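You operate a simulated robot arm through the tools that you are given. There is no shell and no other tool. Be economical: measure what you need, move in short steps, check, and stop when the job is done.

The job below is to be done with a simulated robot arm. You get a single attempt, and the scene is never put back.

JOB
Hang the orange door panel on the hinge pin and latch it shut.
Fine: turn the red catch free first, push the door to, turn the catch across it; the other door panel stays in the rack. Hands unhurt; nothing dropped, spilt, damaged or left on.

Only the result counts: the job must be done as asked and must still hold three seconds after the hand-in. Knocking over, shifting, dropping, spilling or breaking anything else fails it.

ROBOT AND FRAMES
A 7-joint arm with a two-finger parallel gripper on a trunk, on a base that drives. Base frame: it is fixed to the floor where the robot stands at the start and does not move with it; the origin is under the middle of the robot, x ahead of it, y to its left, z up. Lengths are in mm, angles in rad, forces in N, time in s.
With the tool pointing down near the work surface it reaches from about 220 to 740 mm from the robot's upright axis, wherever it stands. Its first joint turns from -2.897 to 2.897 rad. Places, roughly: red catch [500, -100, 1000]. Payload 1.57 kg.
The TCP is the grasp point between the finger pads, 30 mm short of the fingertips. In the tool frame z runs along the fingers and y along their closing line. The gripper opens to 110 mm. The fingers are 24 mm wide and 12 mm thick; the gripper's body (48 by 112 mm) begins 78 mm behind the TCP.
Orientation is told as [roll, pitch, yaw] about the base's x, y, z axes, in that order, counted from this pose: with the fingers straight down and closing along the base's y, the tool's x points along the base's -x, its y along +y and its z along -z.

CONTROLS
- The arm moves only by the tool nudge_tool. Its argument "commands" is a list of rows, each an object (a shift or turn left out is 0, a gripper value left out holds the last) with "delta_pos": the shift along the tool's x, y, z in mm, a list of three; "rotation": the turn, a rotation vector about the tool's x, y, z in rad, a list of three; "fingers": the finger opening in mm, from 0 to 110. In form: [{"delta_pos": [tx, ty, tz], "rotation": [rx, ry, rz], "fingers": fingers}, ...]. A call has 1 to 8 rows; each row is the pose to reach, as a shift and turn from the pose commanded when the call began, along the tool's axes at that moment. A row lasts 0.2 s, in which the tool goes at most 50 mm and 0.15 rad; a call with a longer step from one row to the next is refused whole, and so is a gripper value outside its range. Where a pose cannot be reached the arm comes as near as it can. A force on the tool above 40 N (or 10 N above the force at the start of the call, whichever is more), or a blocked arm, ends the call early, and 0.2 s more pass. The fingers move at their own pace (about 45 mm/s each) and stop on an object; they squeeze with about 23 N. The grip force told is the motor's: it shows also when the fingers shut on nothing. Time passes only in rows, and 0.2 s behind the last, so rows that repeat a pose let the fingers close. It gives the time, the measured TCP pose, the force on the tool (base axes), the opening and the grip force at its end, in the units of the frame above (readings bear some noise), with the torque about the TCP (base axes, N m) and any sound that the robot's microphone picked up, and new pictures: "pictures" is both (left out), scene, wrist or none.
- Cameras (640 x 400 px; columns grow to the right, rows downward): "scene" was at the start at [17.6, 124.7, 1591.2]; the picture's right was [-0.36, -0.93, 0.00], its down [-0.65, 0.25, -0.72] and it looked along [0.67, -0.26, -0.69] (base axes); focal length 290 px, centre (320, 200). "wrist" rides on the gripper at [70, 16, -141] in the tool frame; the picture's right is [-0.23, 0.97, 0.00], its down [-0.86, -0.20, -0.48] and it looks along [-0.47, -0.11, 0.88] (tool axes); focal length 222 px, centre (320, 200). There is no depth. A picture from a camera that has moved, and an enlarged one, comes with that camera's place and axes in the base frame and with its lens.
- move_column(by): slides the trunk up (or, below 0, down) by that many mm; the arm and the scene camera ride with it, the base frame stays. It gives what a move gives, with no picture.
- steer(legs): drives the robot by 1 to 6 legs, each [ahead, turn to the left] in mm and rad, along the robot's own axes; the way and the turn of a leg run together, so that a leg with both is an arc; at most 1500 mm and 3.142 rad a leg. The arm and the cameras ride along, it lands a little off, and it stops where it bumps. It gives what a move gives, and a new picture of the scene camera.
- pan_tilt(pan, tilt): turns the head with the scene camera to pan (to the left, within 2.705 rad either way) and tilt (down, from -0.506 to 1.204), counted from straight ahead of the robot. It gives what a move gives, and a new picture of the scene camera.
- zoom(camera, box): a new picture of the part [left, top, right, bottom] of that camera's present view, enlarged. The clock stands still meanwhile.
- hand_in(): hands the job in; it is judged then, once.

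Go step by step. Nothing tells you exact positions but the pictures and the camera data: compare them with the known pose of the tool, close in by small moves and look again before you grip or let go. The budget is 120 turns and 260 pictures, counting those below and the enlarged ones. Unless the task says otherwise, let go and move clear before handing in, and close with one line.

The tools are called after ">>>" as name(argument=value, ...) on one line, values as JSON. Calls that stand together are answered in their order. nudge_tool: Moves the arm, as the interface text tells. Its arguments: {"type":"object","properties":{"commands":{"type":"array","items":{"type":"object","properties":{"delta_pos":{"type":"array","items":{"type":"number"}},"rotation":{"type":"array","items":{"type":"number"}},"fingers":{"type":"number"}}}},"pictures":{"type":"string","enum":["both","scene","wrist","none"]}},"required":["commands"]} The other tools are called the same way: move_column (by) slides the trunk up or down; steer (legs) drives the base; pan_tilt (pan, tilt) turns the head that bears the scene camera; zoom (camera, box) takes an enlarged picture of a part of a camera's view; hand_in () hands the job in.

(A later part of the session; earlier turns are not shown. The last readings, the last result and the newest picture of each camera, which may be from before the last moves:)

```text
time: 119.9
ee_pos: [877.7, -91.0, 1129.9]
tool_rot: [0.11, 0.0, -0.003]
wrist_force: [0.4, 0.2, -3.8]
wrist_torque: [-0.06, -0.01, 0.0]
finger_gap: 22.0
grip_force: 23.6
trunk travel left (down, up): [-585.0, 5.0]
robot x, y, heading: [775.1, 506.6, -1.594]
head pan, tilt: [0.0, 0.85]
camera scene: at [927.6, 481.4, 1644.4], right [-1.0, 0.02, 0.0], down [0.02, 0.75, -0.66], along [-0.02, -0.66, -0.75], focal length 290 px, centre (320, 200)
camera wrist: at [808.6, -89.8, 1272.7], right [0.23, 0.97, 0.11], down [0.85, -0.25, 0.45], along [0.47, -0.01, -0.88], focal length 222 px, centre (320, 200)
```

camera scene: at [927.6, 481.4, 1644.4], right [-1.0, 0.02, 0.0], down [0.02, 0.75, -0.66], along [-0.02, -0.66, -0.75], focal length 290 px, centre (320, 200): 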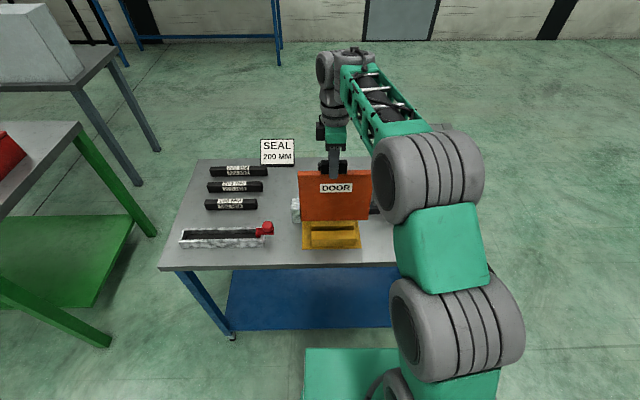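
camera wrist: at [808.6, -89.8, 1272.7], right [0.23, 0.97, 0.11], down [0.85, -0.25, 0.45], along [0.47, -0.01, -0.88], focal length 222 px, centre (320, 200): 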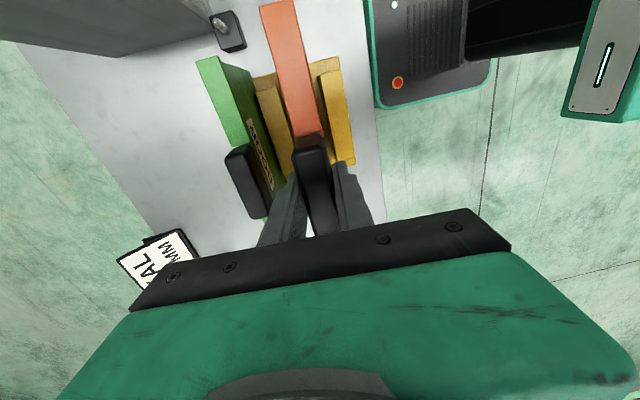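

The door weighs about 3.8 N and is clear of the rack. I'll straighten it to vertical while moving it forward, away from the green panel.

>>> nudge_tool(commands=[{"delta_pos": [0, 14, -6], "rotation": [0.02, 0, 0]}, {"delta_pos": [0, 28, -12], "rotation": [0.05, 0, 0]}, {"delta_pos": [0, 42, -16], "rotation": [0.08, 0, 0]}, {"delta_pos": [0, 54, -18], "rotation": [0.11, 0, 0]}, {"delta_pos": [0, 54, -18], "rotation": [0.11, 0, 0]}], pictures="both")

>>> zoom(camera="scene", box=[270, 130, 400, 260])

```text
time: 121.1
ee_pos: [877.6, -38.0, 1153.7]
tool_rot: [0.0, -0.002, -0.001]
wrist_force: [-0.9, -0.4, -4.6]
wrist_torque: [-0.01, 0.03, -0.02]
finger_gap: 21.9
grip_force: 23.2
trunk travel left (down, up): [-585.0, 5.0]
robot x, y, heading: [777.9, 501.0, -1.593]
head pan, tilt: [0.0, 0.85]
camera scene: at [927.6, 481.4, 1644.4], right [-1.0, 0.02, 0.0], down [0.02, 0.75, -0.66], along [-0.02, -0.66, -0.75], focal length 290 px, centre (320, 200)
camera wrist: at [809.4, -21.9, 1295.1], right [0.23, 0.97, 0.0], down [0.85, -0.2, 0.48], along [0.47, -0.11, -0.88], focal length 222 px, centre (320, 200)
```

scene: 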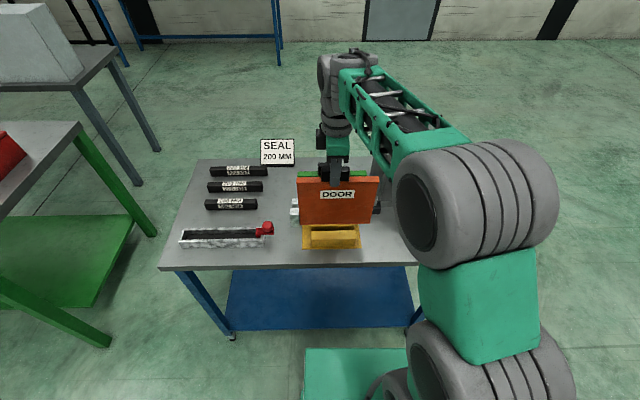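
wrist: 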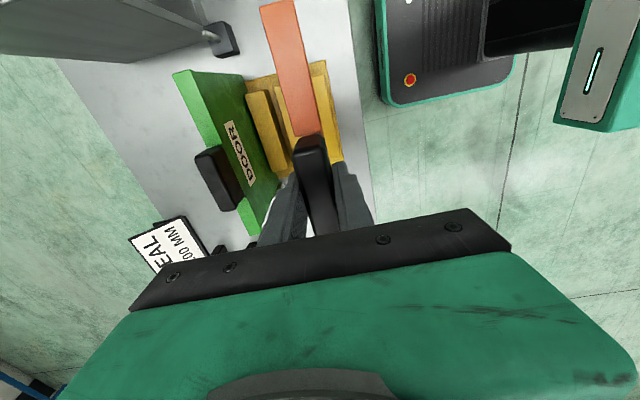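

```text
3.08 times, centred on (335, 195) of scene
camera zoom: at [927.6, 481.4, 1644.4], right [-1.0, 0.02, 0.0], down [0.02, 0.75, -0.66], along [-0.02, -0.66, -0.75], focal length 891 px, centre (274, 215)
```

zoom: 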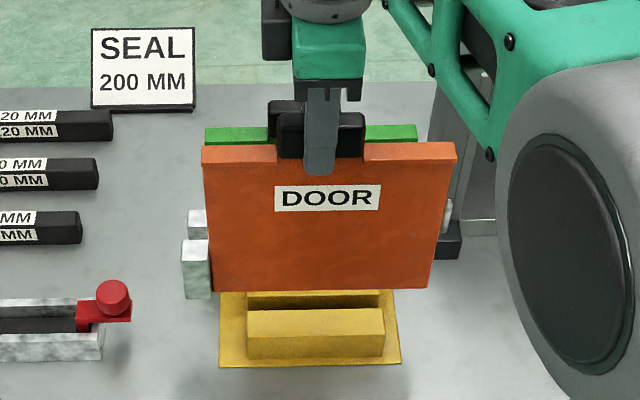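

Door is vertical and secure. I'll carry it toward the pin, turning it to about 0.5 rad open, stopping with the sleeve about 40 mm in front of the pin.

>>> nudge_tool(commands=[{"delta_pos": [42, -5, 0], "rotation": [0, 0, 0.08]}, {"delta_pos": [84, -10, 0], "rotation": [0, 0, 0.17]}, {"delta_pos": [126, -15, 0], "rotation": [0, 0, 0.25]}, {"delta_pos": [168, -20, 0], "rotation": [0, 0, 0.33]}, {"delta_pos": [210, -25, 0], "rotation": [0, 0, 0.42]}, {"delta_pos": [251, -31, 0], "rotation": [0, 0, 0.5]}, {"delta_pos": [251, -31, 0], "rotation": [0, 0, 0.5]}], pictures="both")

>>> zoom(camera="scene", box=[330, 130, 460, 240])

```text
time: 122.7
ee_pos: [626.6, -69.8, 1154.9]
tool_rot: [0.003, 0.0, -0.502]
wrist_force: [-0.3, 0.0, -3.7]
wrist_torque: [-0.02, 0.05, 0.0]
finger_gap: 22.3
grip_force: 22.8
trunk travel left (down, up): [-585.0, 5.0]
robot x, y, heading: [773.5, 506.9, -1.599]
head pan, tilt: [0.0, 0.85]
camera scene: at [927.5, 481.6, 1644.4], right [-1.0, 0.02, 0.0], down [0.02, 0.75, -0.66], along [-0.02, -0.66, -0.75], focal length 290 px, centre (320, 200)
camera wrist: at [574.4, -21.3, 1295.9], right [0.67, 0.74, 0.0], down [0.65, -0.59, 0.48], along [0.36, -0.32, -0.88], focal length 222 px, centre (320, 200)
```

scene: 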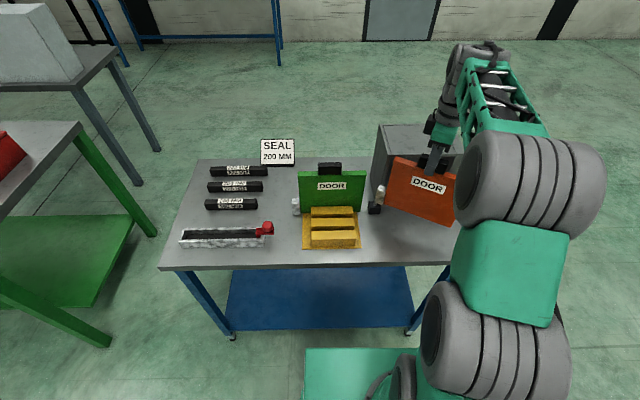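
wrist: 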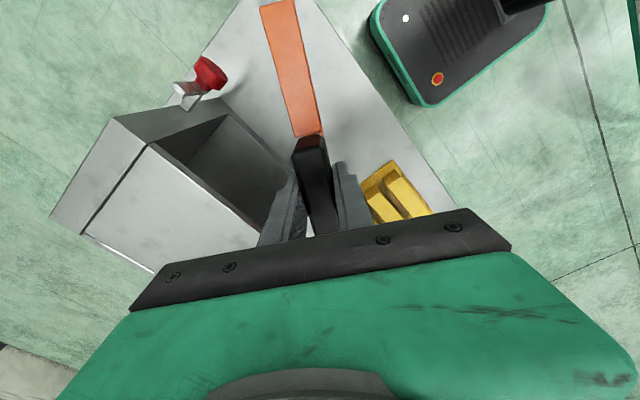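

```text
3.64 times, centred on (395, 185) of scene
camera zoom: at [927.5, 481.6, 1644.4], right [-1.0, 0.02, 0.0], down [0.02, 0.75, -0.66], along [-0.02, -0.66, -0.75], focal length 1054 px, centre (47, 254)
```

zoom: 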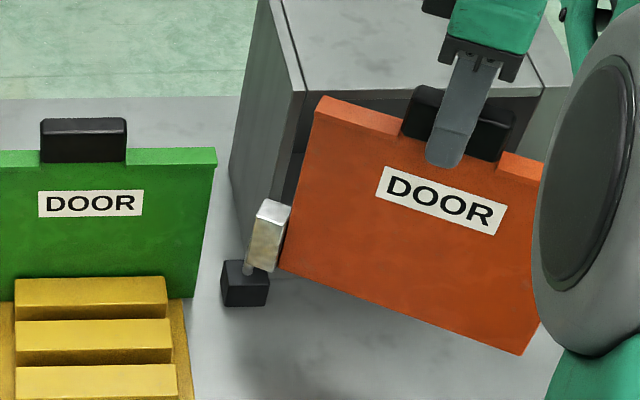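

>>> zoom(camera="scene", box=[365, 170, 425, 220])

```text
8.00 times, centred on (395, 195) of scene
camera zoom: at [927.5, 481.6, 1644.4], right [-1.0, 0.02, 0.0], down [0.02, 0.75, -0.66], along [-0.02, -0.66, -0.75], focal length 2318 px, centre (-280, 240)
```

zoom: 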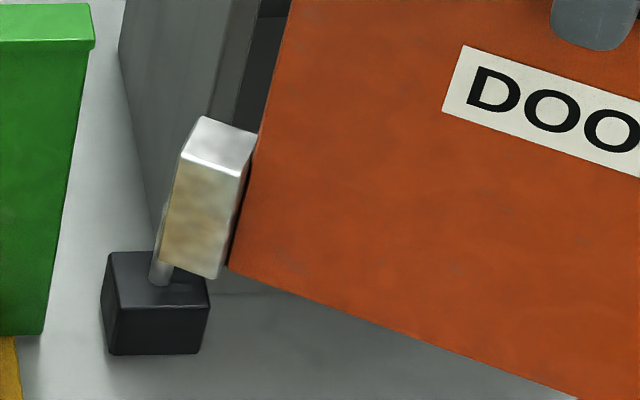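

The sleeve axis is at about (719.6, -122.7) with its bottom at z≈945, and the pin at about (720.4, -160) with its tip at z≈933. I'll shift the sleeve over the pin with clearance and check before lowering.

>>> nudge_tool(commands=[{"delta_pos": [-10, -16, 0]}, {"delta_pos": [-18.7, -32.5, 0]}, {"delta_pos": [-18.7, -32.5, 0]}, {"delta_pos": [-18.7, -32.5, 0]}], pictures="none")

>>> zoom(camera="scene", box=[365, 165, 425, 215])

>>> zoom(camera="wrist", box=[100, 0, 460, 240])

```text
time: 123.7
ee_pos: [627.8, -106.4, 1153.8]
tool_rot: [0.002, 0.0, -0.502]
wrist_force: [-0.1, 0.5, -3.9]
wrist_torque: [0.01, 0.01, 0.0]
finger_gap: 21.7
grip_force: 23.1
trunk travel left (down, up): [-585.0, 5.0]
robot x, y, heading: [772.3, 501.1, -1.593]
head pan, tilt: [0.0, 0.85]
```

```text
8.00 times, centred on (395, 190) of scene
camera zoom: at [927.4, 481.5, 1644.4], right [-1.0, 0.02, 0.0], down [0.02, 0.75, -0.66], along [-0.02, -0.66, -0.75], focal length 2318 px, centre (-280, 280)
```

zoom: 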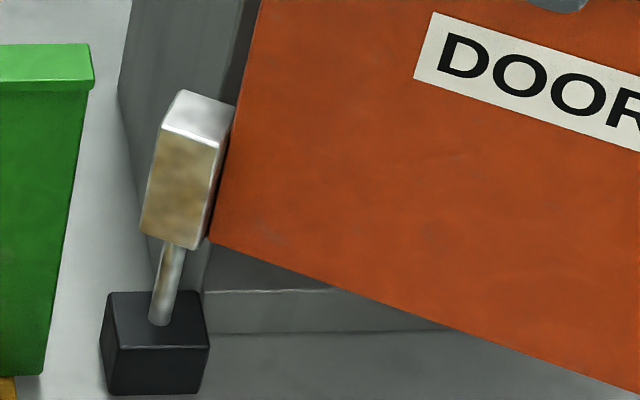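

```text
1.67 times, centred on (280, 120) of wrist
camera zoom: at [575.7, -58.7, 1295.6], right [0.67, 0.74, 0.0], down [0.65, -0.59, 0.48], along [0.36, -0.32, -0.88], focal length 370 px, centre (387, 333)
```

zoom: 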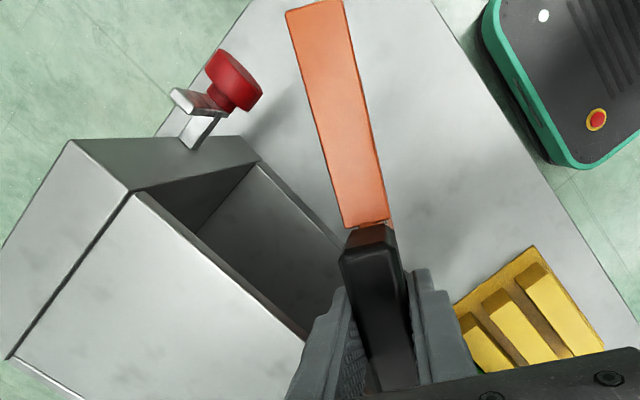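

The sleeve lines up over the pin within about 1–2 mm. I'll lower gently and watch the force.

>>> nudge_tool(commands=[{"delta_pos": [-0.5, -0.9, 6]}, {"delta_pos": [-0.5, -0.9, 11]}, {"delta_pos": [-0.5, -0.9, 15]}, {"delta_pos": [-0.5, -0.9, 19]}], pictures="none")

>>> zoom(camera="scene", box=[365, 165, 425, 215])

```text
time: 124.7
ee_pos: [626.5, -106.7, 1135.6]
tool_rot: [0.0, 0.0, -0.503]
wrist_force: [-0.2, 0.0, -4.8]
wrist_torque: [0.01, -0.02, -0.03]
finger_gap: 21.7
grip_force: 23.3
trunk travel left (down, up): [-585.0, 5.0]
robot x, y, heading: [771.0, 498.1, -1.593]
head pan, tilt: [0.0, 0.85]
```

```text
8.00 times, centred on (395, 190) of scene
camera zoom: at [927.3, 481.4, 1644.4], right [-1.0, 0.02, 0.0], down [0.02, 0.75, -0.66], along [-0.02, -0.66, -0.75], focal length 2318 px, centre (-280, 280)
```

zoom: 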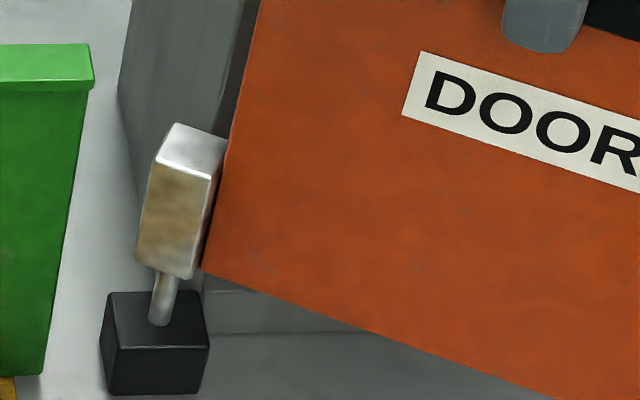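

No contact force and the sleeve bottom coincides with the pin axis, so the pin should be entering. Continue lowering.

>>> nudge_tool(commands=[{"delta_pos": [0, 0, 5]}, {"delta_pos": [0, 0, 10]}, {"delta_pos": [0, 0, 15]}, {"delta_pos": [0, 0, 20]}], pictures="none")

>>> zoom(camera="scene", box=[365, 165, 425, 215])

```text
time: 125.7
ee_pos: [627.3, -107.4, 1114.5]
tool_rot: [0.002, -0.002, -0.502]
wrist_force: [0.4, -0.1, -4.5]
wrist_torque: [0.0, 0.0, -0.01]
finger_gap: 22.0
grip_force: 23.3
trunk travel left (down, up): [-585.0, 5.0]
robot x, y, heading: [770.3, 505.0, -1.597]
head pan, tilt: [0.0, 0.85]
```

```text
8.00 times, centred on (395, 190) of scene
camera zoom: at [927.3, 481.4, 1644.4], right [-1.0, 0.02, 0.0], down [0.02, 0.75, -0.66], along [-0.02, -0.66, -0.75], focal length 2318 px, centre (-280, 280)
```

zoom: 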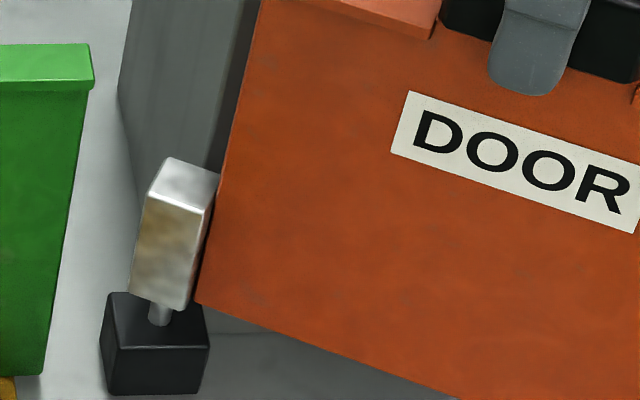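

>>> nudge_tool(commands=[{"delta_pos": [0, 0, 6]}, {"delta_pos": [0, 0, 12]}, {"delta_pos": [0, 0, 16]}, {"delta_pos": [0, 0, 19]}], pictures="none")

>>> zoom(camera="scene", box=[365, 165, 425, 215])

```text
time: 126.7
ee_pos: [627.4, -107.3, 1096.4]
tool_rot: [0.001, 0.001, -0.501]
wrist_force: [-0.3, -0.1, -4.8]
wrist_torque: [0.0, 0.02, 0.0]
finger_gap: 22.0
grip_force: 22.3
trunk travel left (down, up): [-585.0, 5.0]
robot x, y, heading: [770.9, 503.4, -1.597]
head pan, tilt: [0.0, 0.85]
```

```text
8.00 times, centred on (395, 190) of scene
camera zoom: at [927.3, 481.4, 1644.4], right [-1.0, 0.02, 0.0], down [0.02, 0.75, -0.66], along [-0.02, -0.66, -0.75], focal length 2318 px, centre (-280, 280)
```

zoom: 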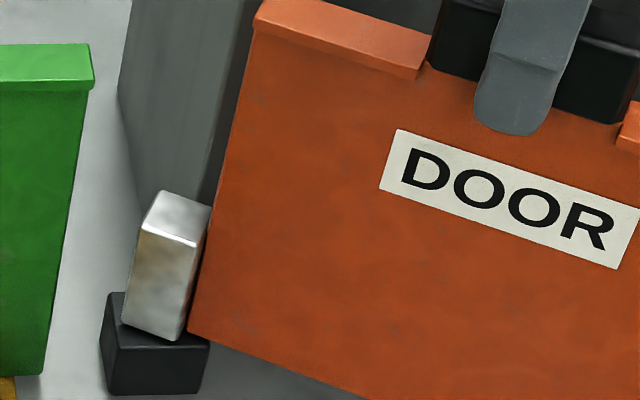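

Nearly seated on the block. I'll lower in 1–2 mm steps until weight transfers.

>>> nudge_tool(commands=[{"delta_pos": [0, 0, 1.5]}, {"delta_pos": [0, 0, 3]}, {"delta_pos": [0, 0, 4.5]}], pictures="none")

```text
time: 127.5
ee_pos: [627.8, -107.1, 1094.1]
tool_rot: [-0.003, -0.002, -0.502]
wrist_force: [0.5, 1.9, 5.9]
wrist_torque: [-0.09, -0.75, 0.1]
finger_gap: 21.8
grip_force: 22.9
trunk travel left (down, up): [-585.0, 5.0]
robot x, y, heading: [771.3, 502.7, -1.596]
head pan, tilt: [0.0, 0.85]
```

Weight has transferred and the sleeve is seated on the block. I'll ease the pressure, release, and rise clear.

>>> nudge_tool(commands=[{"delta_pos": [0, 0, -2]}, {"delta_pos": [0, 0, -2], "fingers": 46}, {"delta_pos": [0, 0, -2], "fingers": 46}, {"delta_pos": [0, 0, -2], "fingers": 46}], pictures="both")

```text
time: 128.5
ee_pos: [627.8, -107.1, 1093.7]
tool_rot: [-0.001, -0.001, -0.504]
wrist_force: [-0.3, -0.5, 0.7]
wrist_torque: [0.0, 0.01, -0.01]
finger_gap: 45.9
grip_force: 0.0
trunk travel left (down, up): [-585.0, 5.0]
robot x, y, heading: [774.7, 507.5, -1.591]
head pan, tilt: [0.0, 0.85]
camera scene: at [927.5, 481.8, 1644.4], right [-1.0, 0.02, 0.0], down [0.02, 0.75, -0.66], along [-0.02, -0.66, -0.75], focal length 290 px, centre (320, 200)
camera wrist: at [575.4, -59.4, 1235.0], right [0.67, 0.74, 0.0], down [0.65, -0.59, 0.48], along [0.36, -0.32, -0.88], focal length 222 px, centre (320, 200)
```

scene: 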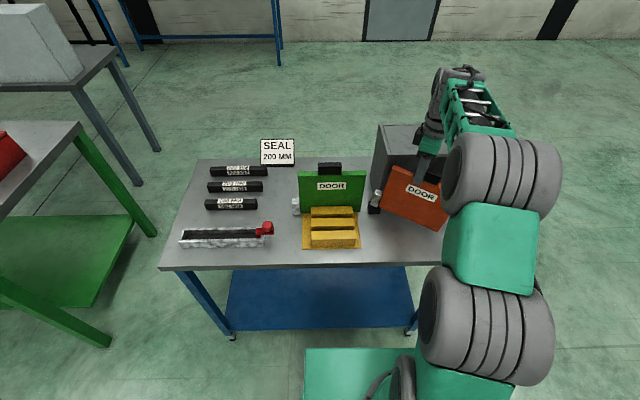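
wrist: 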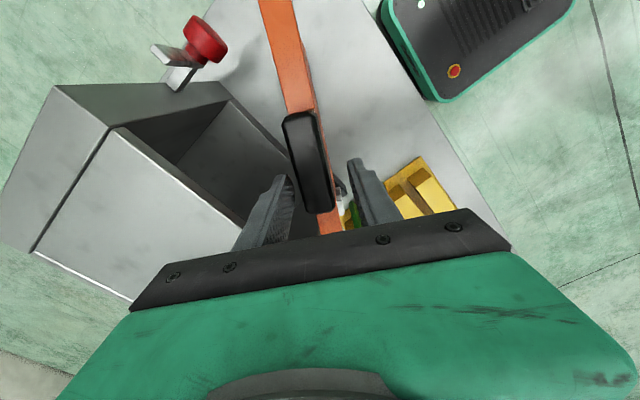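

The door stands on the pin by itself. I'll rise, close the fingers and come down in front of the door face near its free end, ready to push.

>>> nudge_tool(commands=[{"delta_pos": [0, 0, -40]}, {"delta_pos": [0, 0, -75]}, {"delta_pos": [34, 17, -75], "fingers": 0}, {"delta_pos": [68, 33, -75]}, {"delta_pos": [68, 33, -75]}, {"delta_pos": [68, 33, -40]}, {"delta_pos": [68, 33, 0]}, {"delta_pos": [68, 33, 24]}], pictures="both")

>>> zoom(camera="scene", box=[350, 130, 470, 240])

```text
time: 130.3
ee_pos: [584.6, -45.4, 1070.1]
tool_rot: [0.001, 0.002, -0.503]
wrist_force: [0.5, 0.2, 0.0]
wrist_torque: [-0.02, 0.0, 0.03]
finger_gap: 0.1
grip_force: 21.1
trunk travel left (down, up): [-585.0, 5.0]
robot x, y, heading: [771.5, 504.8, -1.598]
head pan, tilt: [0.0, 0.85]
camera scene: at [927.4, 481.7, 1644.5], right [-1.0, 0.02, 0.0], down [0.02, 0.75, -0.66], along [-0.02, -0.66, -0.75], focal length 290 px, centre (320, 200)
camera wrist: at [532.1, 2.1, 1211.0], right [0.67, 0.74, 0.0], down [0.65, -0.59, 0.48], along [0.36, -0.32, -0.88], focal length 222 px, centre (320, 200)
```

scene: 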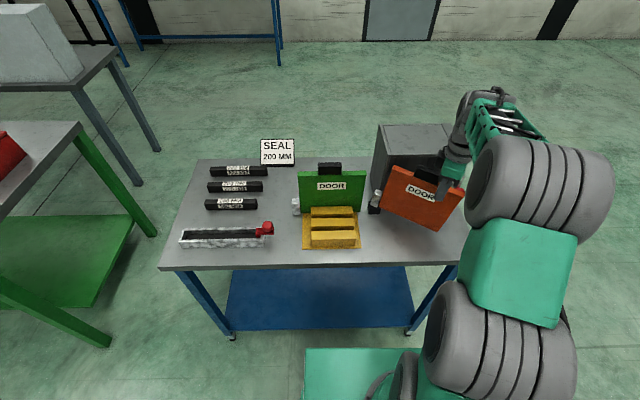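
wrist: 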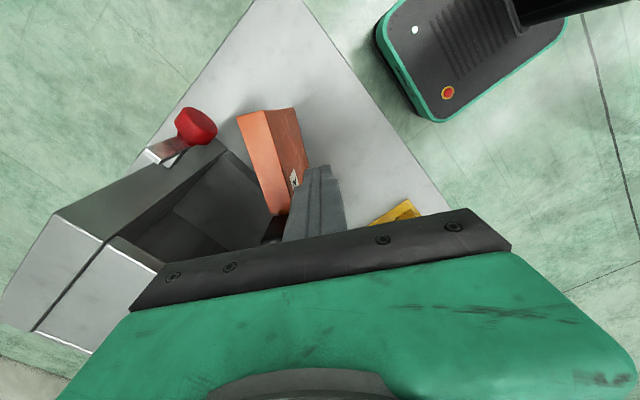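

```text
3.64 times, centred on (410, 185) of scene
camera zoom: at [927.4, 481.7, 1644.5], right [-1.0, 0.02, 0.0], down [0.02, 0.75, -0.66], along [-0.02, -0.66, -0.75], focal length 1054 px, centre (-7, 254)
```

zoom: 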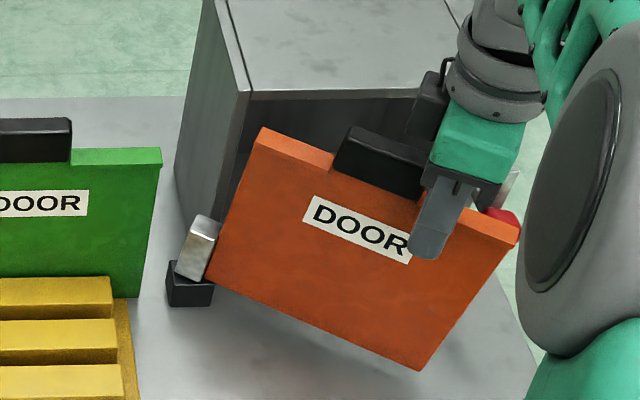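

Fingers are in front of the door face. I'll push the door closed along its arc, to about 0.1 rad first.

>>> nudge_tool(commands=[{"delta_pos": [1, -15, 0]}, {"delta_pos": [1.9, -32.5, 0], "rotation": [0, 0, -0.1]}, {"delta_pos": [1.2, -50, 0], "rotation": [0, 0, -0.2]}, {"delta_pos": [-1.2, -67.5, 0], "rotation": [0, 0, -0.3]}, {"delta_pos": [-5.3, -84.7, 0], "rotation": [0, 0, -0.4]}], pictures="both")

>>> zoom(camera="scene", box=[350, 130, 470, 240])

```text
time: 131.6
ee_pos: [551.2, -112.5, 1071.0]
tool_rot: [0.015, -0.006, -0.104]
wrist_force: [7.5, 21.0, 14.3]
wrist_torque: [0.47, -0.07, -0.16]
finger_gap: 0.1
grip_force: 21.1
trunk travel left (down, up): [-585.0, 5.0]
robot x, y, heading: [772.2, 502.7, -1.595]
head pan, tilt: [0.0, 0.85]
stopped in row 5: the force on the tool passed its limit at 44 N (the readings are from after the stop); the commanded pose is now the measured one
camera scene: at [929.6, 488.1, 1644.6], right [-1.0, 0.02, 0.0], down [0.02, 0.75, -0.66], along [-0.02, -0.66, -0.75], focal length 290 px, centre (320, 200)
camera wrist: at [483.4, -92.1, 1212.5], right [0.33, 0.94, 0.02], down [0.83, -0.29, 0.48], along [0.46, -0.14, -0.88], focal length 222 px, centre (320, 200)
```

scene: 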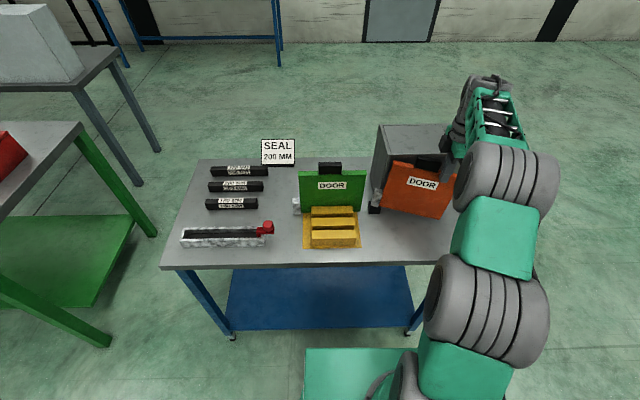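
wrist: 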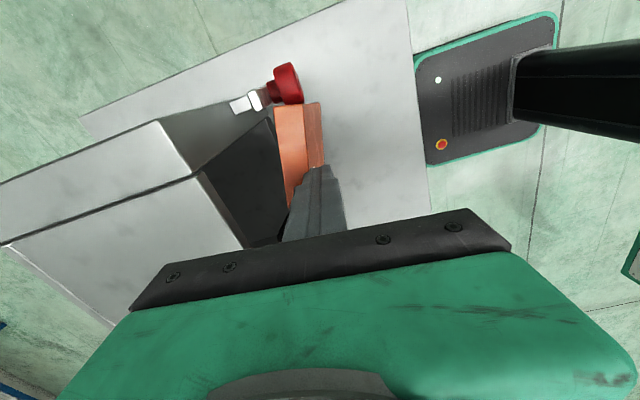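

```text
3.64 times, centred on (410, 185) of scene
camera zoom: at [929.6, 488.1, 1644.6], right [-1.0, 0.02, 0.0], down [0.02, 0.75, -0.66], along [-0.02, -0.66, -0.75], focal length 1054 px, centre (-7, 254)
```

zoom: 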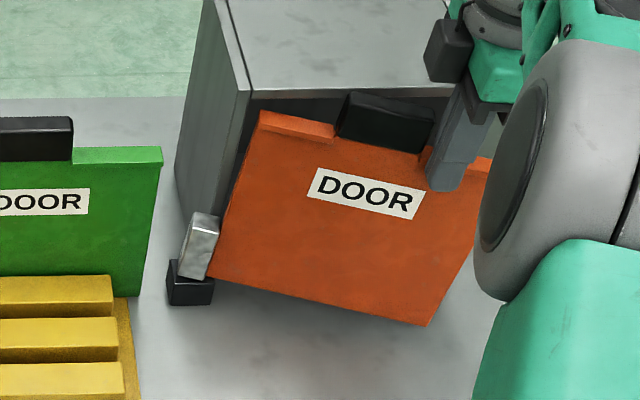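

The push met resistance near the knob. Looking closely at the gap between door end and knob.

>>> zoom(camera="wrist", box=[220, 50, 360, 150])

>>> nudge_tool(commands=[{"delta_pos": [0, 10, 0]}, {"delta_pos": [0, 15, 0]}], pictures="none")

>>> zoom(camera="wrist", box=[220, 50, 360, 150])

```text
4.00 times, centred on (290, 100) of wrist
camera zoom: at [483.4, -92.1, 1212.5], right [0.33, 0.94, 0.02], down [0.83, -0.29, 0.48], along [0.46, -0.14, -0.88], focal length 888 px, centre (440, 600)
```

zoom: 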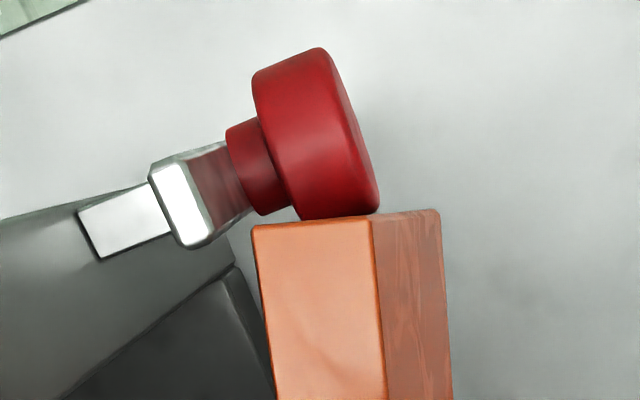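

```text
time: 132.2
ee_pos: [549.4, -104.7, 1067.9]
tool_rot: [0.016, -0.004, -0.103]
wrist_force: [0.5, 0.0, -0.1]
wrist_torque: [-0.03, -0.02, 0.0]
finger_gap: 0.0
grip_force: 21.8
trunk travel left (down, up): [-585.0, 5.0]
robot x, y, heading: [772.8, 504.9, -1.591]
head pan, tilt: [0.0, 0.85]
```

```text
4.00 times, centred on (290, 100) of wrist
camera zoom: at [483.1, -82.0, 1209.5], right [0.33, 0.94, 0.01], down [0.83, -0.29, 0.48], along [0.46, -0.15, -0.88], focal length 888 px, centre (440, 600)
```

zoom: 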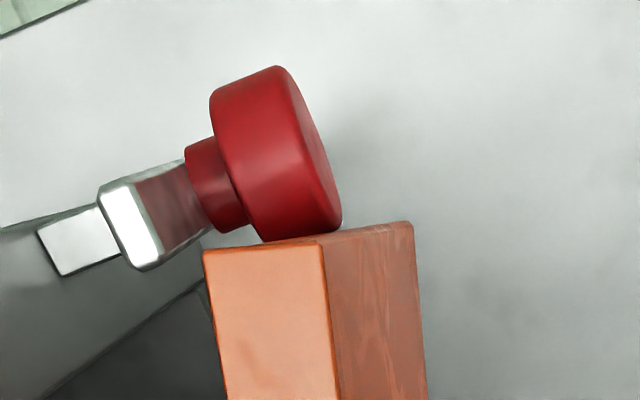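

The free door sags slightly on the pin's slack, so its end touched the knob. I'll lift it level by the top of the handle and swing it past the knob while held. First I'll rise and position over the handle.

>>> nudge_tool(commands=[{"delta_pos": [0, 5, -40]}, {"delta_pos": [0, 5, -75]}, {"delta_pos": [0, 5, -100]}, {"delta_pos": [-28, -10, -100], "rotation": [0.016, 0, 0.06], "fingers": 46}, {"delta_pos": [-55, -24, -100], "rotation": [0.016, 0, 0.117]}, {"delta_pos": [-55, -24, -100], "rotation": [0.016, 0, 0.117]}], pictures="wrist")

>>> zoom(camera="scene", box=[350, 130, 470, 240])

```text
time: 133.6
ee_pos: [602.0, -134.3, 1168.0]
tool_rot: [-0.001, -0.002, -0.222]
wrist_force: [0.8, 0.4, -0.4]
wrist_torque: [-0.01, -0.03, -0.01]
finger_gap: 46.0
grip_force: 0.1
trunk travel left (down, up): [-585.0, 5.0]
robot x, y, heading: [768.7, 505.5, -1.595]
head pan, tilt: [0.0, 0.85]
camera wrist: at [538.3, -103.0, 1309.7], right [0.44, 0.9, 0.0], down [0.79, -0.38, 0.48], along [0.43, -0.21, -0.88], focal length 222 px, centre (320, 200)
```

wrist: 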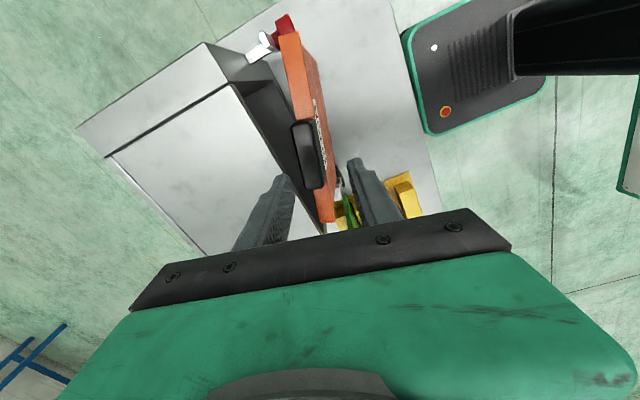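

```text
3.64 times, centred on (410, 185) of scene
camera zoom: at [927.4, 482.6, 1644.5], right [-1.0, 0.02, 0.0], down [0.02, 0.75, -0.66], along [-0.02, -0.66, -0.75], focal length 1054 px, centre (-7, 254)
```

zoom: 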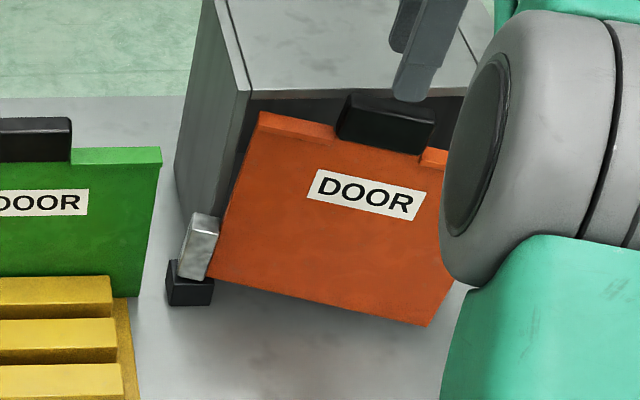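

The handle's top centre is at about (592, -142), so the door leans back a bit too. I'll come down with a narrow opening, biased forward to stay clear of the cabinet edge.

>>> nudge_tool(commands=[{"delta_pos": [8, -5, 0], "rotation": [0, 0, 0.012], "fingers": 36}, {"delta_pos": [8, -5.6, 20], "rotation": [0, 0, 0.012]}, {"delta_pos": [8, -5.6, 38], "rotation": [0, 0, 0.012]}], pictures="none")

>>> zoom(camera="wrist", box=[230, 100, 410, 230])

>>> zoom(camera="scene", box=[370, 120, 470, 210])

```text
time: 134.4
ee_pos: [593.5, -138.8, 1128.6]
tool_rot: [-0.001, -0.003, -0.232]
wrist_force: [0.8, -0.3, 0.1]
wrist_torque: [0.0, 0.03, 0.0]
finger_gap: 35.9
grip_force: 0.0
trunk travel left (down, up): [-585.0, 5.0]
robot x, y, heading: [772.3, 504.0, -1.597]
head pan, tilt: [0.0, 0.85]
```

```text
3.08 times, centred on (320, 165) of wrist
camera zoom: at [530.1, -106.3, 1271.0], right [0.45, 0.9, 0.0], down [0.78, -0.39, 0.48], along [0.43, -0.22, -0.88], focal length 684 px, centre (320, 308)
```

zoom: 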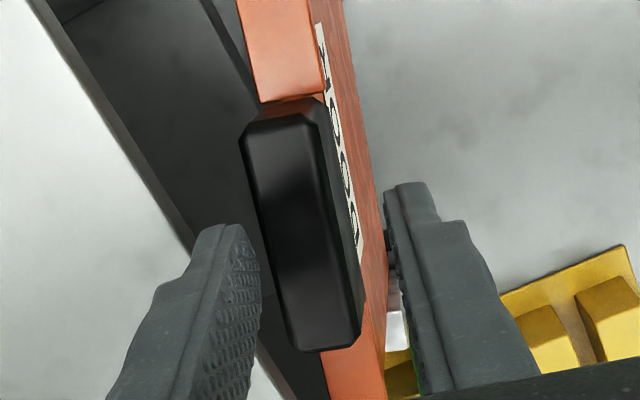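

```text
4.44 times, centred on (420, 165) of scene
camera zoom: at [927.6, 482.4, 1644.4], right [-1.0, 0.02, 0.0], down [0.02, 0.75, -0.66], along [-0.02, -0.66, -0.75], focal length 1288 px, centre (-124, 356)
```

zoom: 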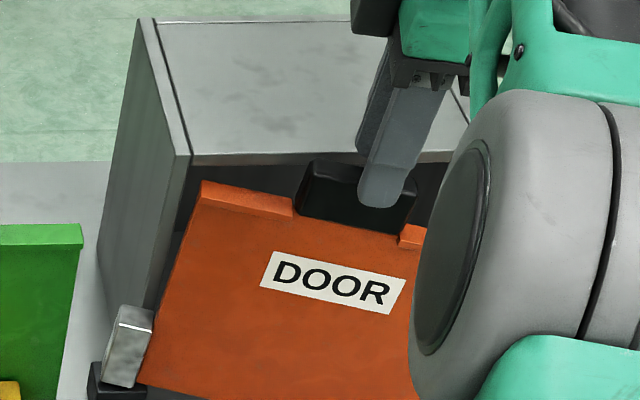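

The back finger clears the cabinet edge by about 6 mm. Lowering 17 mm more and closing.

>>> nudge_tool(commands=[{"delta_pos": [0, 0, 8]}, {"delta_pos": [0, 0, 17]}, {"delta_pos": [0, 0, 17], "fingers": 10}, {"delta_pos": [0, 0, 17], "fingers": 10}, {"delta_pos": [0, 0, 17], "fingers": 10}], pictures="wrist")

```text
time: 135.6
ee_pos: [593.4, -136.7, 1112.5]
tool_rot: [0.001, -0.002, -0.234]
wrist_force: [2.1, 1.1, 1.1]
wrist_torque: [0.28, -0.07, -0.53]
finger_gap: 23.0
grip_force: 22.7
trunk travel left (down, up): [-585.0, 5.0]
robot x, y, heading: [771.7, 504.4, -1.597]
head pan, tilt: [0.0, 0.85]
camera wrist: at [530.3, -105.8, 1253.9], right [0.45, 0.89, 0.0], down [0.78, -0.39, 0.48], along [0.43, -0.21, -0.88], focal length 222 px, centre (320, 200)
```

wrist: 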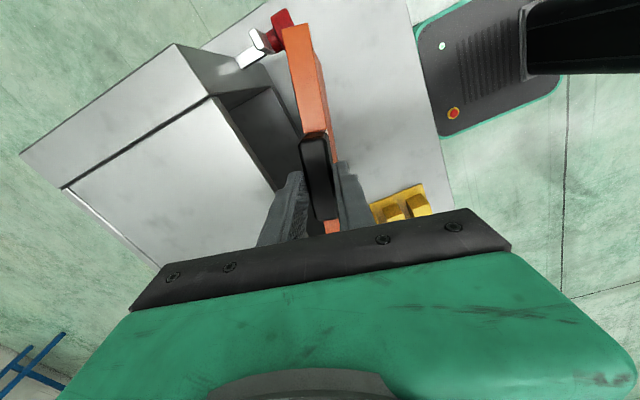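

Gripped near the top of the handle. I'll ease the door back to level (up and toward the hinge) in small steps, watching force.

>>> nudge_tool(commands=[{"delta_pos": [-5, 2, -4]}, {"delta_pos": [-10, 3.5, -7]}, {"delta_pos": [-14, 4.5, -9]}], pictures="none")

>>> zoom(camera="scene", box=[350, 130, 470, 240])

>>> zoom(camera="wrist", box=[220, 0, 360, 100])

```text
time: 136.4
ee_pos: [608.3, -137.5, 1123.5]
tool_rot: [0.002, -0.002, -0.232]
wrist_force: [-1.5, 1.5, -5.7]
wrist_torque: [0.45, 0.57, 0.25]
finger_gap: 22.0
grip_force: 23.1
trunk travel left (down, up): [-585.0, 5.0]
robot x, y, heading: [775.9, 504.2, -1.597]
head pan, tilt: [0.0, 0.85]
```

```text
3.64 times, centred on (410, 185) of scene
camera zoom: at [927.2, 482.3, 1644.4], right [-1.0, 0.02, 0.0], down [0.02, 0.75, -0.66], along [-0.02, -0.66, -0.75], focal length 1054 px, centre (-7, 254)
```

zoom: 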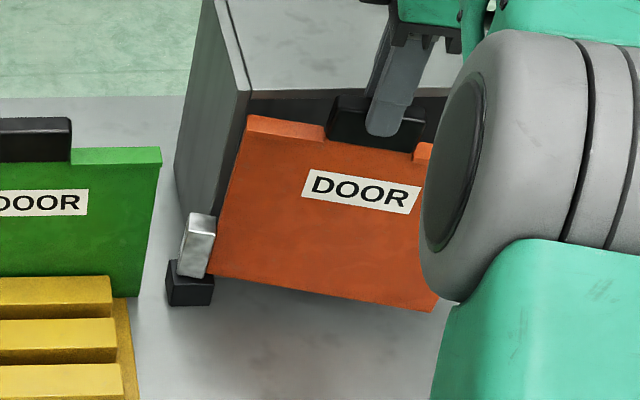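

```text
4.00 times, centred on (290, 50) of wrist
camera zoom: at [544.3, -105.1, 1262.8], right [0.45, 0.9, 0.0], down [0.78, -0.39, 0.48], along [0.43, -0.21, -0.88], focal length 888 px, centre (440, 800)
```

zoom: 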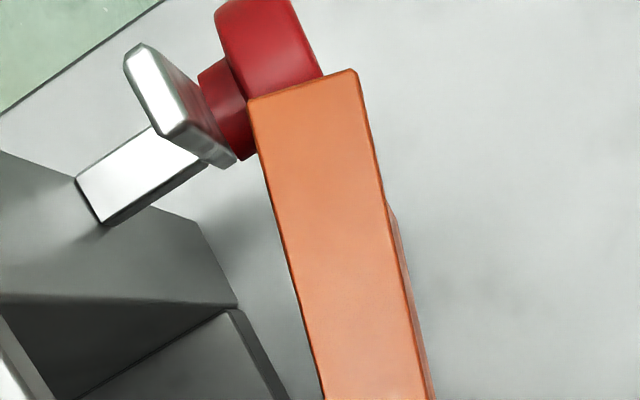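

The door is level again and its end clears the knob by a few mm. I'll lift 5 mm so the fingertips pass above the cabinet top, and swing toward closed.

>>> nudge_tool(commands=[{"delta_pos": [-1, 0, -5]}, {"delta_pos": [-1.5, -4, -5], "rotation": [0, 0, -0.04]}, {"delta_pos": [-2.1, -8.5, -5], "rotation": [0, 0, -0.08]}, {"delta_pos": [-2.8, -13, -5], "rotation": [0, 0, -0.12]}, {"delta_pos": [-3.5, -17.6, -5], "rotation": [0, 0, -0.16]}], pictures="none")

>>> zoom(camera="wrist", box=[200, 0, 360, 120])

>>> zoom(camera="scene", box=[350, 130, 470, 240])

```text
time: 137.6
ee_pos: [608.4, -154.3, 1126.3]
tool_rot: [-0.002, -0.002, -0.074]
wrist_force: [-2.4, 0.1, -4.5]
wrist_torque: [0.26, 0.66, 0.06]
finger_gap: 21.8
grip_force: 23.0
trunk travel left (down, up): [-585.0, 5.0]
robot x, y, heading: [774.7, 502.4, -1.592]
head pan, tilt: [0.0, 0.85]
```

```text
3.33 times, centred on (280, 60) of wrist
camera zoom: at [539.5, -133.4, 1268.0], right [0.3, 0.95, 0.0], down [0.84, -0.26, 0.48], along [0.46, -0.14, -0.88], focal length 740 px, centre (453, 667)
```

zoom: 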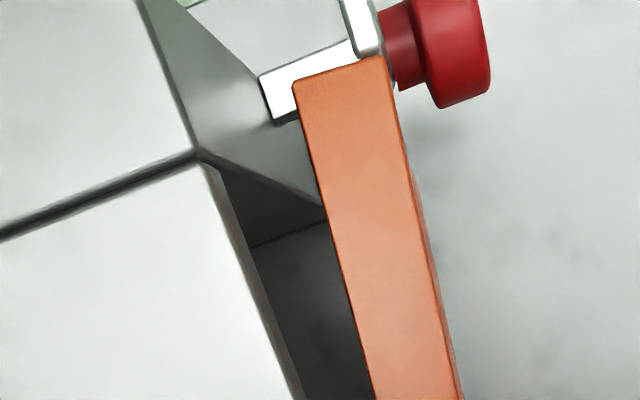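

```text
3.64 times, centred on (410, 185) of scene
camera zoom: at [927.0, 482.2, 1644.5], right [-1.0, 0.02, 0.0], down [0.02, 0.75, -0.66], along [-0.02, -0.66, -0.75], focal length 1054 px, centre (-7, 254)
```

zoom: 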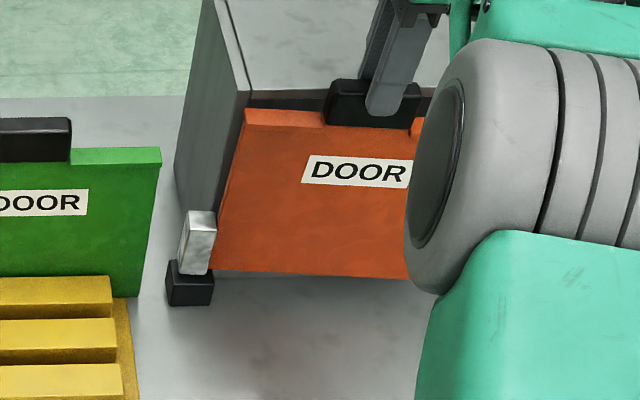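

The door end is now behind the knob. I'll close the rest of the way gently, fingertips above the cabinet top.

>>> nudge_tool(commands=[{"delta_pos": [-0.2, -2.5, 0], "rotation": [0, 0, -0.025]}, {"delta_pos": [-0.4, -5, 0], "rotation": [0, 0, -0.05]}, {"delta_pos": [-0.5, -7, 0], "rotation": [0, 0, -0.074]}], pictures="none")

>>> zoom(camera="wrist", box=[200, 0, 360, 120])

>>> zoom(camera="scene", box=[350, 130, 470, 240])

```text
time: 138.4
ee_pos: [607.7, -162.4, 1127.8]
tool_rot: [-0.001, -0.002, 0.002]
wrist_force: [-1.1, 0.3, -4.2]
wrist_torque: [-0.04, 0.01, -0.01]
finger_gap: 21.7
grip_force: 22.8
trunk travel left (down, up): [-585.0, 5.0]
robot x, y, heading: [772.5, 504.0, -1.599]
head pan, tilt: [0.0, 0.85]
```

```text
3.33 times, centred on (280, 60) of wrist
camera zoom: at [538.4, -146.0, 1267.7], right [0.23, 0.97, 0.0], down [0.85, -0.2, 0.48], along [0.47, -0.11, -0.88], focal length 740 px, centre (453, 667)
```

zoom: 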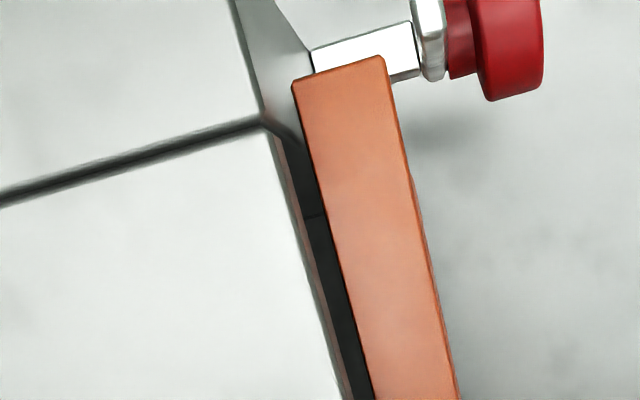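

```text
3.64 times, centred on (410, 185) of scene
camera zoom: at [927.4, 482.0, 1644.4], right [-1.0, 0.02, 0.0], down [0.02, 0.75, -0.66], along [-0.02, -0.66, -0.75], focal length 1054 px, centre (-7, 254)
```

zoom: 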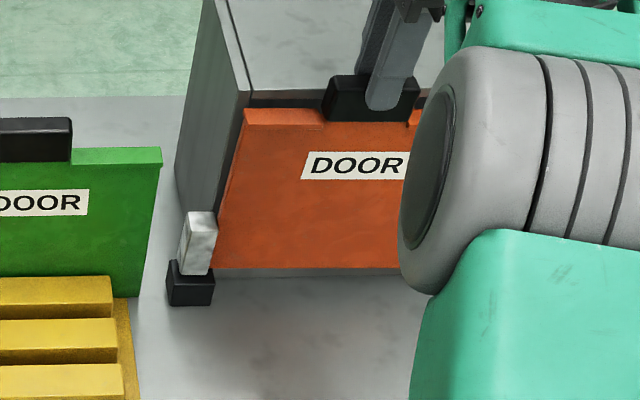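

The door is almost home, with a gap of about 4 mm and its front face behind the blade plane. I'll press the last bit, lower it onto the seat and release with a small opening.

>>> nudge_tool(commands=[{"delta_pos": [0, -2, 0]}, {"delta_pos": [0, -4, 0]}, {"delta_pos": [0, -4, 2]}, {"delta_pos": [0, -4, 3]}], pictures="none")

```text
time: 139.4
ee_pos: [607.3, -166.0, 1124.9]
tool_rot: [-0.003, -0.003, -0.001]
wrist_force: [0.5, 6.0, -0.4]
wrist_torque: [0.6, -0.01, 0.05]
finger_gap: 21.8
grip_force: 22.9
trunk travel left (down, up): [-585.0, 5.0]
robot x, y, heading: [772.7, 505.4, -1.6]
head pan, tilt: [0.0, 0.85]
```

Contact with the cabinet (6 N) and the weight is on the seat. Releasing and rising clear.

>>> nudge_tool(commands=[{"delta_pos": [0, 1, 0], "fingers": 34}, {"delta_pos": [0, 1, 0], "fingers": 34}, {"delta_pos": [0, 1, -15], "fingers": 34}, {"delta_pos": [0, 1, -45]}, {"delta_pos": [0, 20, -45]}, {"delta_pos": [0, 45, -45]}], pictures="wrist")

>>> zoom(camera="wrist", box=[180, 20, 340, 140])

>>> zoom(camera="scene", box=[350, 120, 480, 240])

```text
time: 140.8
ee_pos: [607.1, -121.2, 1169.3]
tool_rot: [-0.005, -0.005, 0.003]
wrist_force: [-0.5, 0.4, -0.3]
wrist_torque: [-0.01, 0.0, -0.05]
finger_gap: 33.9
grip_force: 0.0
trunk travel left (down, up): [-585.0, 5.0]
robot x, y, heading: [773.2, 508.1, -1.593]
head pan, tilt: [0.0, 0.85]
camera wrist: at [538.0, -104.6, 1310.5], right [0.23, 0.97, 0.0], down [0.85, -0.2, 0.48], along [0.47, -0.11, -0.88], focal length 222 px, centre (320, 200)
```

wrist: 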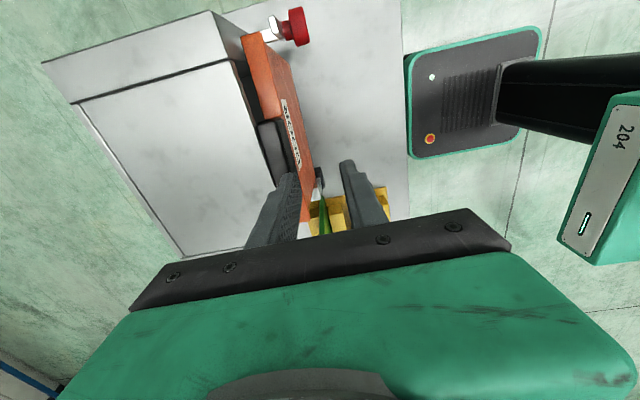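

```text
3.33 times, centred on (260, 80) of wrist
camera zoom: at [538.0, -104.6, 1310.5], right [0.23, 0.97, 0.0], down [0.85, -0.2, 0.48], along [0.47, -0.11, -0.88], focal length 740 px, centre (520, 600)
```

zoom: 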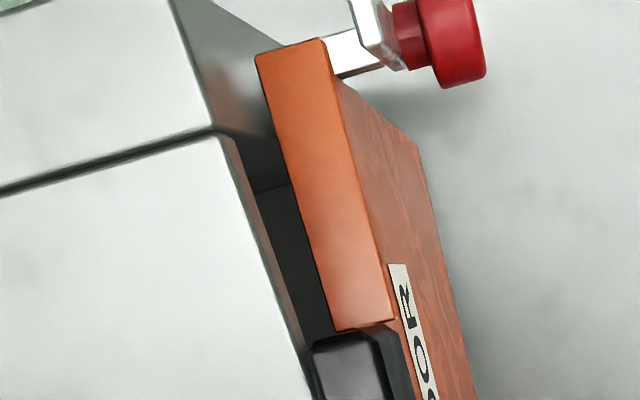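

```text
3.33 times, centred on (415, 180) of scene
camera zoom: at [927.1, 483.7, 1644.5], right [-1.0, 0.02, 0.0], down [0.02, 0.75, -0.66], along [-0.02, -0.66, -0.75], focal length 966 px, centre (3, 267)
```

zoom: 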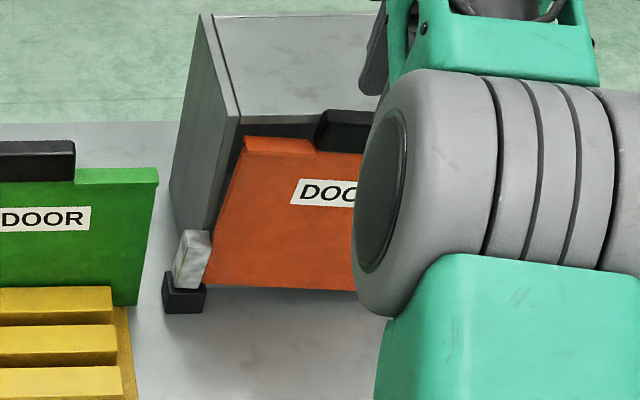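

The door is in place but has relaxed outward a few mm. I'll close the fingers and press it home from the front before latching.

>>> nudge_tool(commands=[{"delta_pos": [31, 5, 0], "fingers": 0}, {"delta_pos": [62, 11, 0]}, {"delta_pos": [62, 11, 0]}, {"delta_pos": [62, 11, 45]}, {"delta_pos": [62, 11, 90]}, {"delta_pos": [62, 11, 129]}], pictures="none")

>>> nudge_tool(commands=[{"delta_pos": [0, -12, 0]}, {"delta_pos": [0, -20, 0]}, {"delta_pos": [0, -25, 0]}, {"delta_pos": [0, -29, 0]}, {"delta_pos": [0, -32, 0]}], pictures="wrist")

```text
time: 142.2
ee_pos: [543.3, -111.8, 1042.5]
tool_rot: [0.005, -0.003, 0.004]
wrist_force: [-1.0, 0.9, -0.2]
wrist_torque: [-0.12, 0.0, -0.04]
finger_gap: 0.1
grip_force: 21.3
out of reach, approached as far as the arm can: row 6
trunk travel left (down, up): [-585.0, 5.0]
robot x, y, heading: [773.2, 507.5, -1.593]
head pan, tilt: [0.0, 0.85]
```

```text
time: 143.4
ee_pos: [543.4, -143.3, 1041.2]
tool_rot: [-0.001, -0.003, -0.001]
wrist_force: [0.1, 3.6, 0.2]
wrist_torque: [-0.02, -0.01, -0.02]
finger_gap: 0.0
grip_force: 21.6
trunk travel left (down, up): [-585.0, 5.0]
robot x, y, heading: [773.0, 502.5, -1.599]
head pan, tilt: [0.0, 0.85]
camera wrist: at [475.4, -127.6, 1182.9], right [0.23, 0.97, 0.0], down [0.85, -0.2, 0.48], along [0.47, -0.11, -0.88], focal length 222 px, centre (320, 200)
```

wrist: 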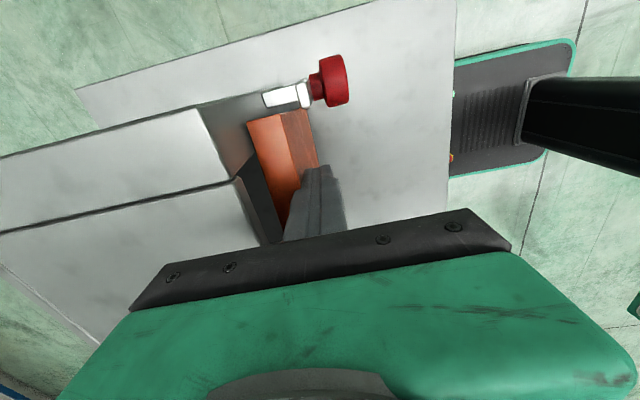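

>>> nudge_tool(commands=[{"delta_pos": [0, -3, 0]}, {"delta_pos": [0, -5, 0]}, {"delta_pos": [0, -5, 0]}], pictures="none")

>>> zoom(camera="wrist", box=[200, 40, 360, 160])

```text
time: 144.2
ee_pos: [544.4, -146.5, 1041.1]
tool_rot: [-0.001, -0.006, 0.001]
wrist_force: [-2.8, 27.9, -7.2]
wrist_torque: [-0.24, 0.05, 0.3]
finger_gap: 0.0
grip_force: 21.1
trunk travel left (down, up): [-585.0, 5.0]
robot x, y, heading: [773.9, 503.1, -1.592]
head pan, tilt: [0.0, 0.85]
```

```text
3.33 times, centred on (280, 100) of wrist
camera zoom: at [474.7, -129.9, 1182.3], right [0.23, 0.97, 0.0], down [0.85, -0.2, 0.48], along [0.47, -0.11, -0.88], focal length 740 px, centre (453, 533)
```

zoom: 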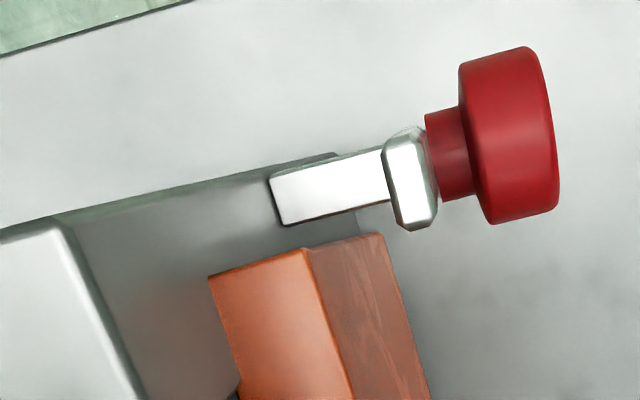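

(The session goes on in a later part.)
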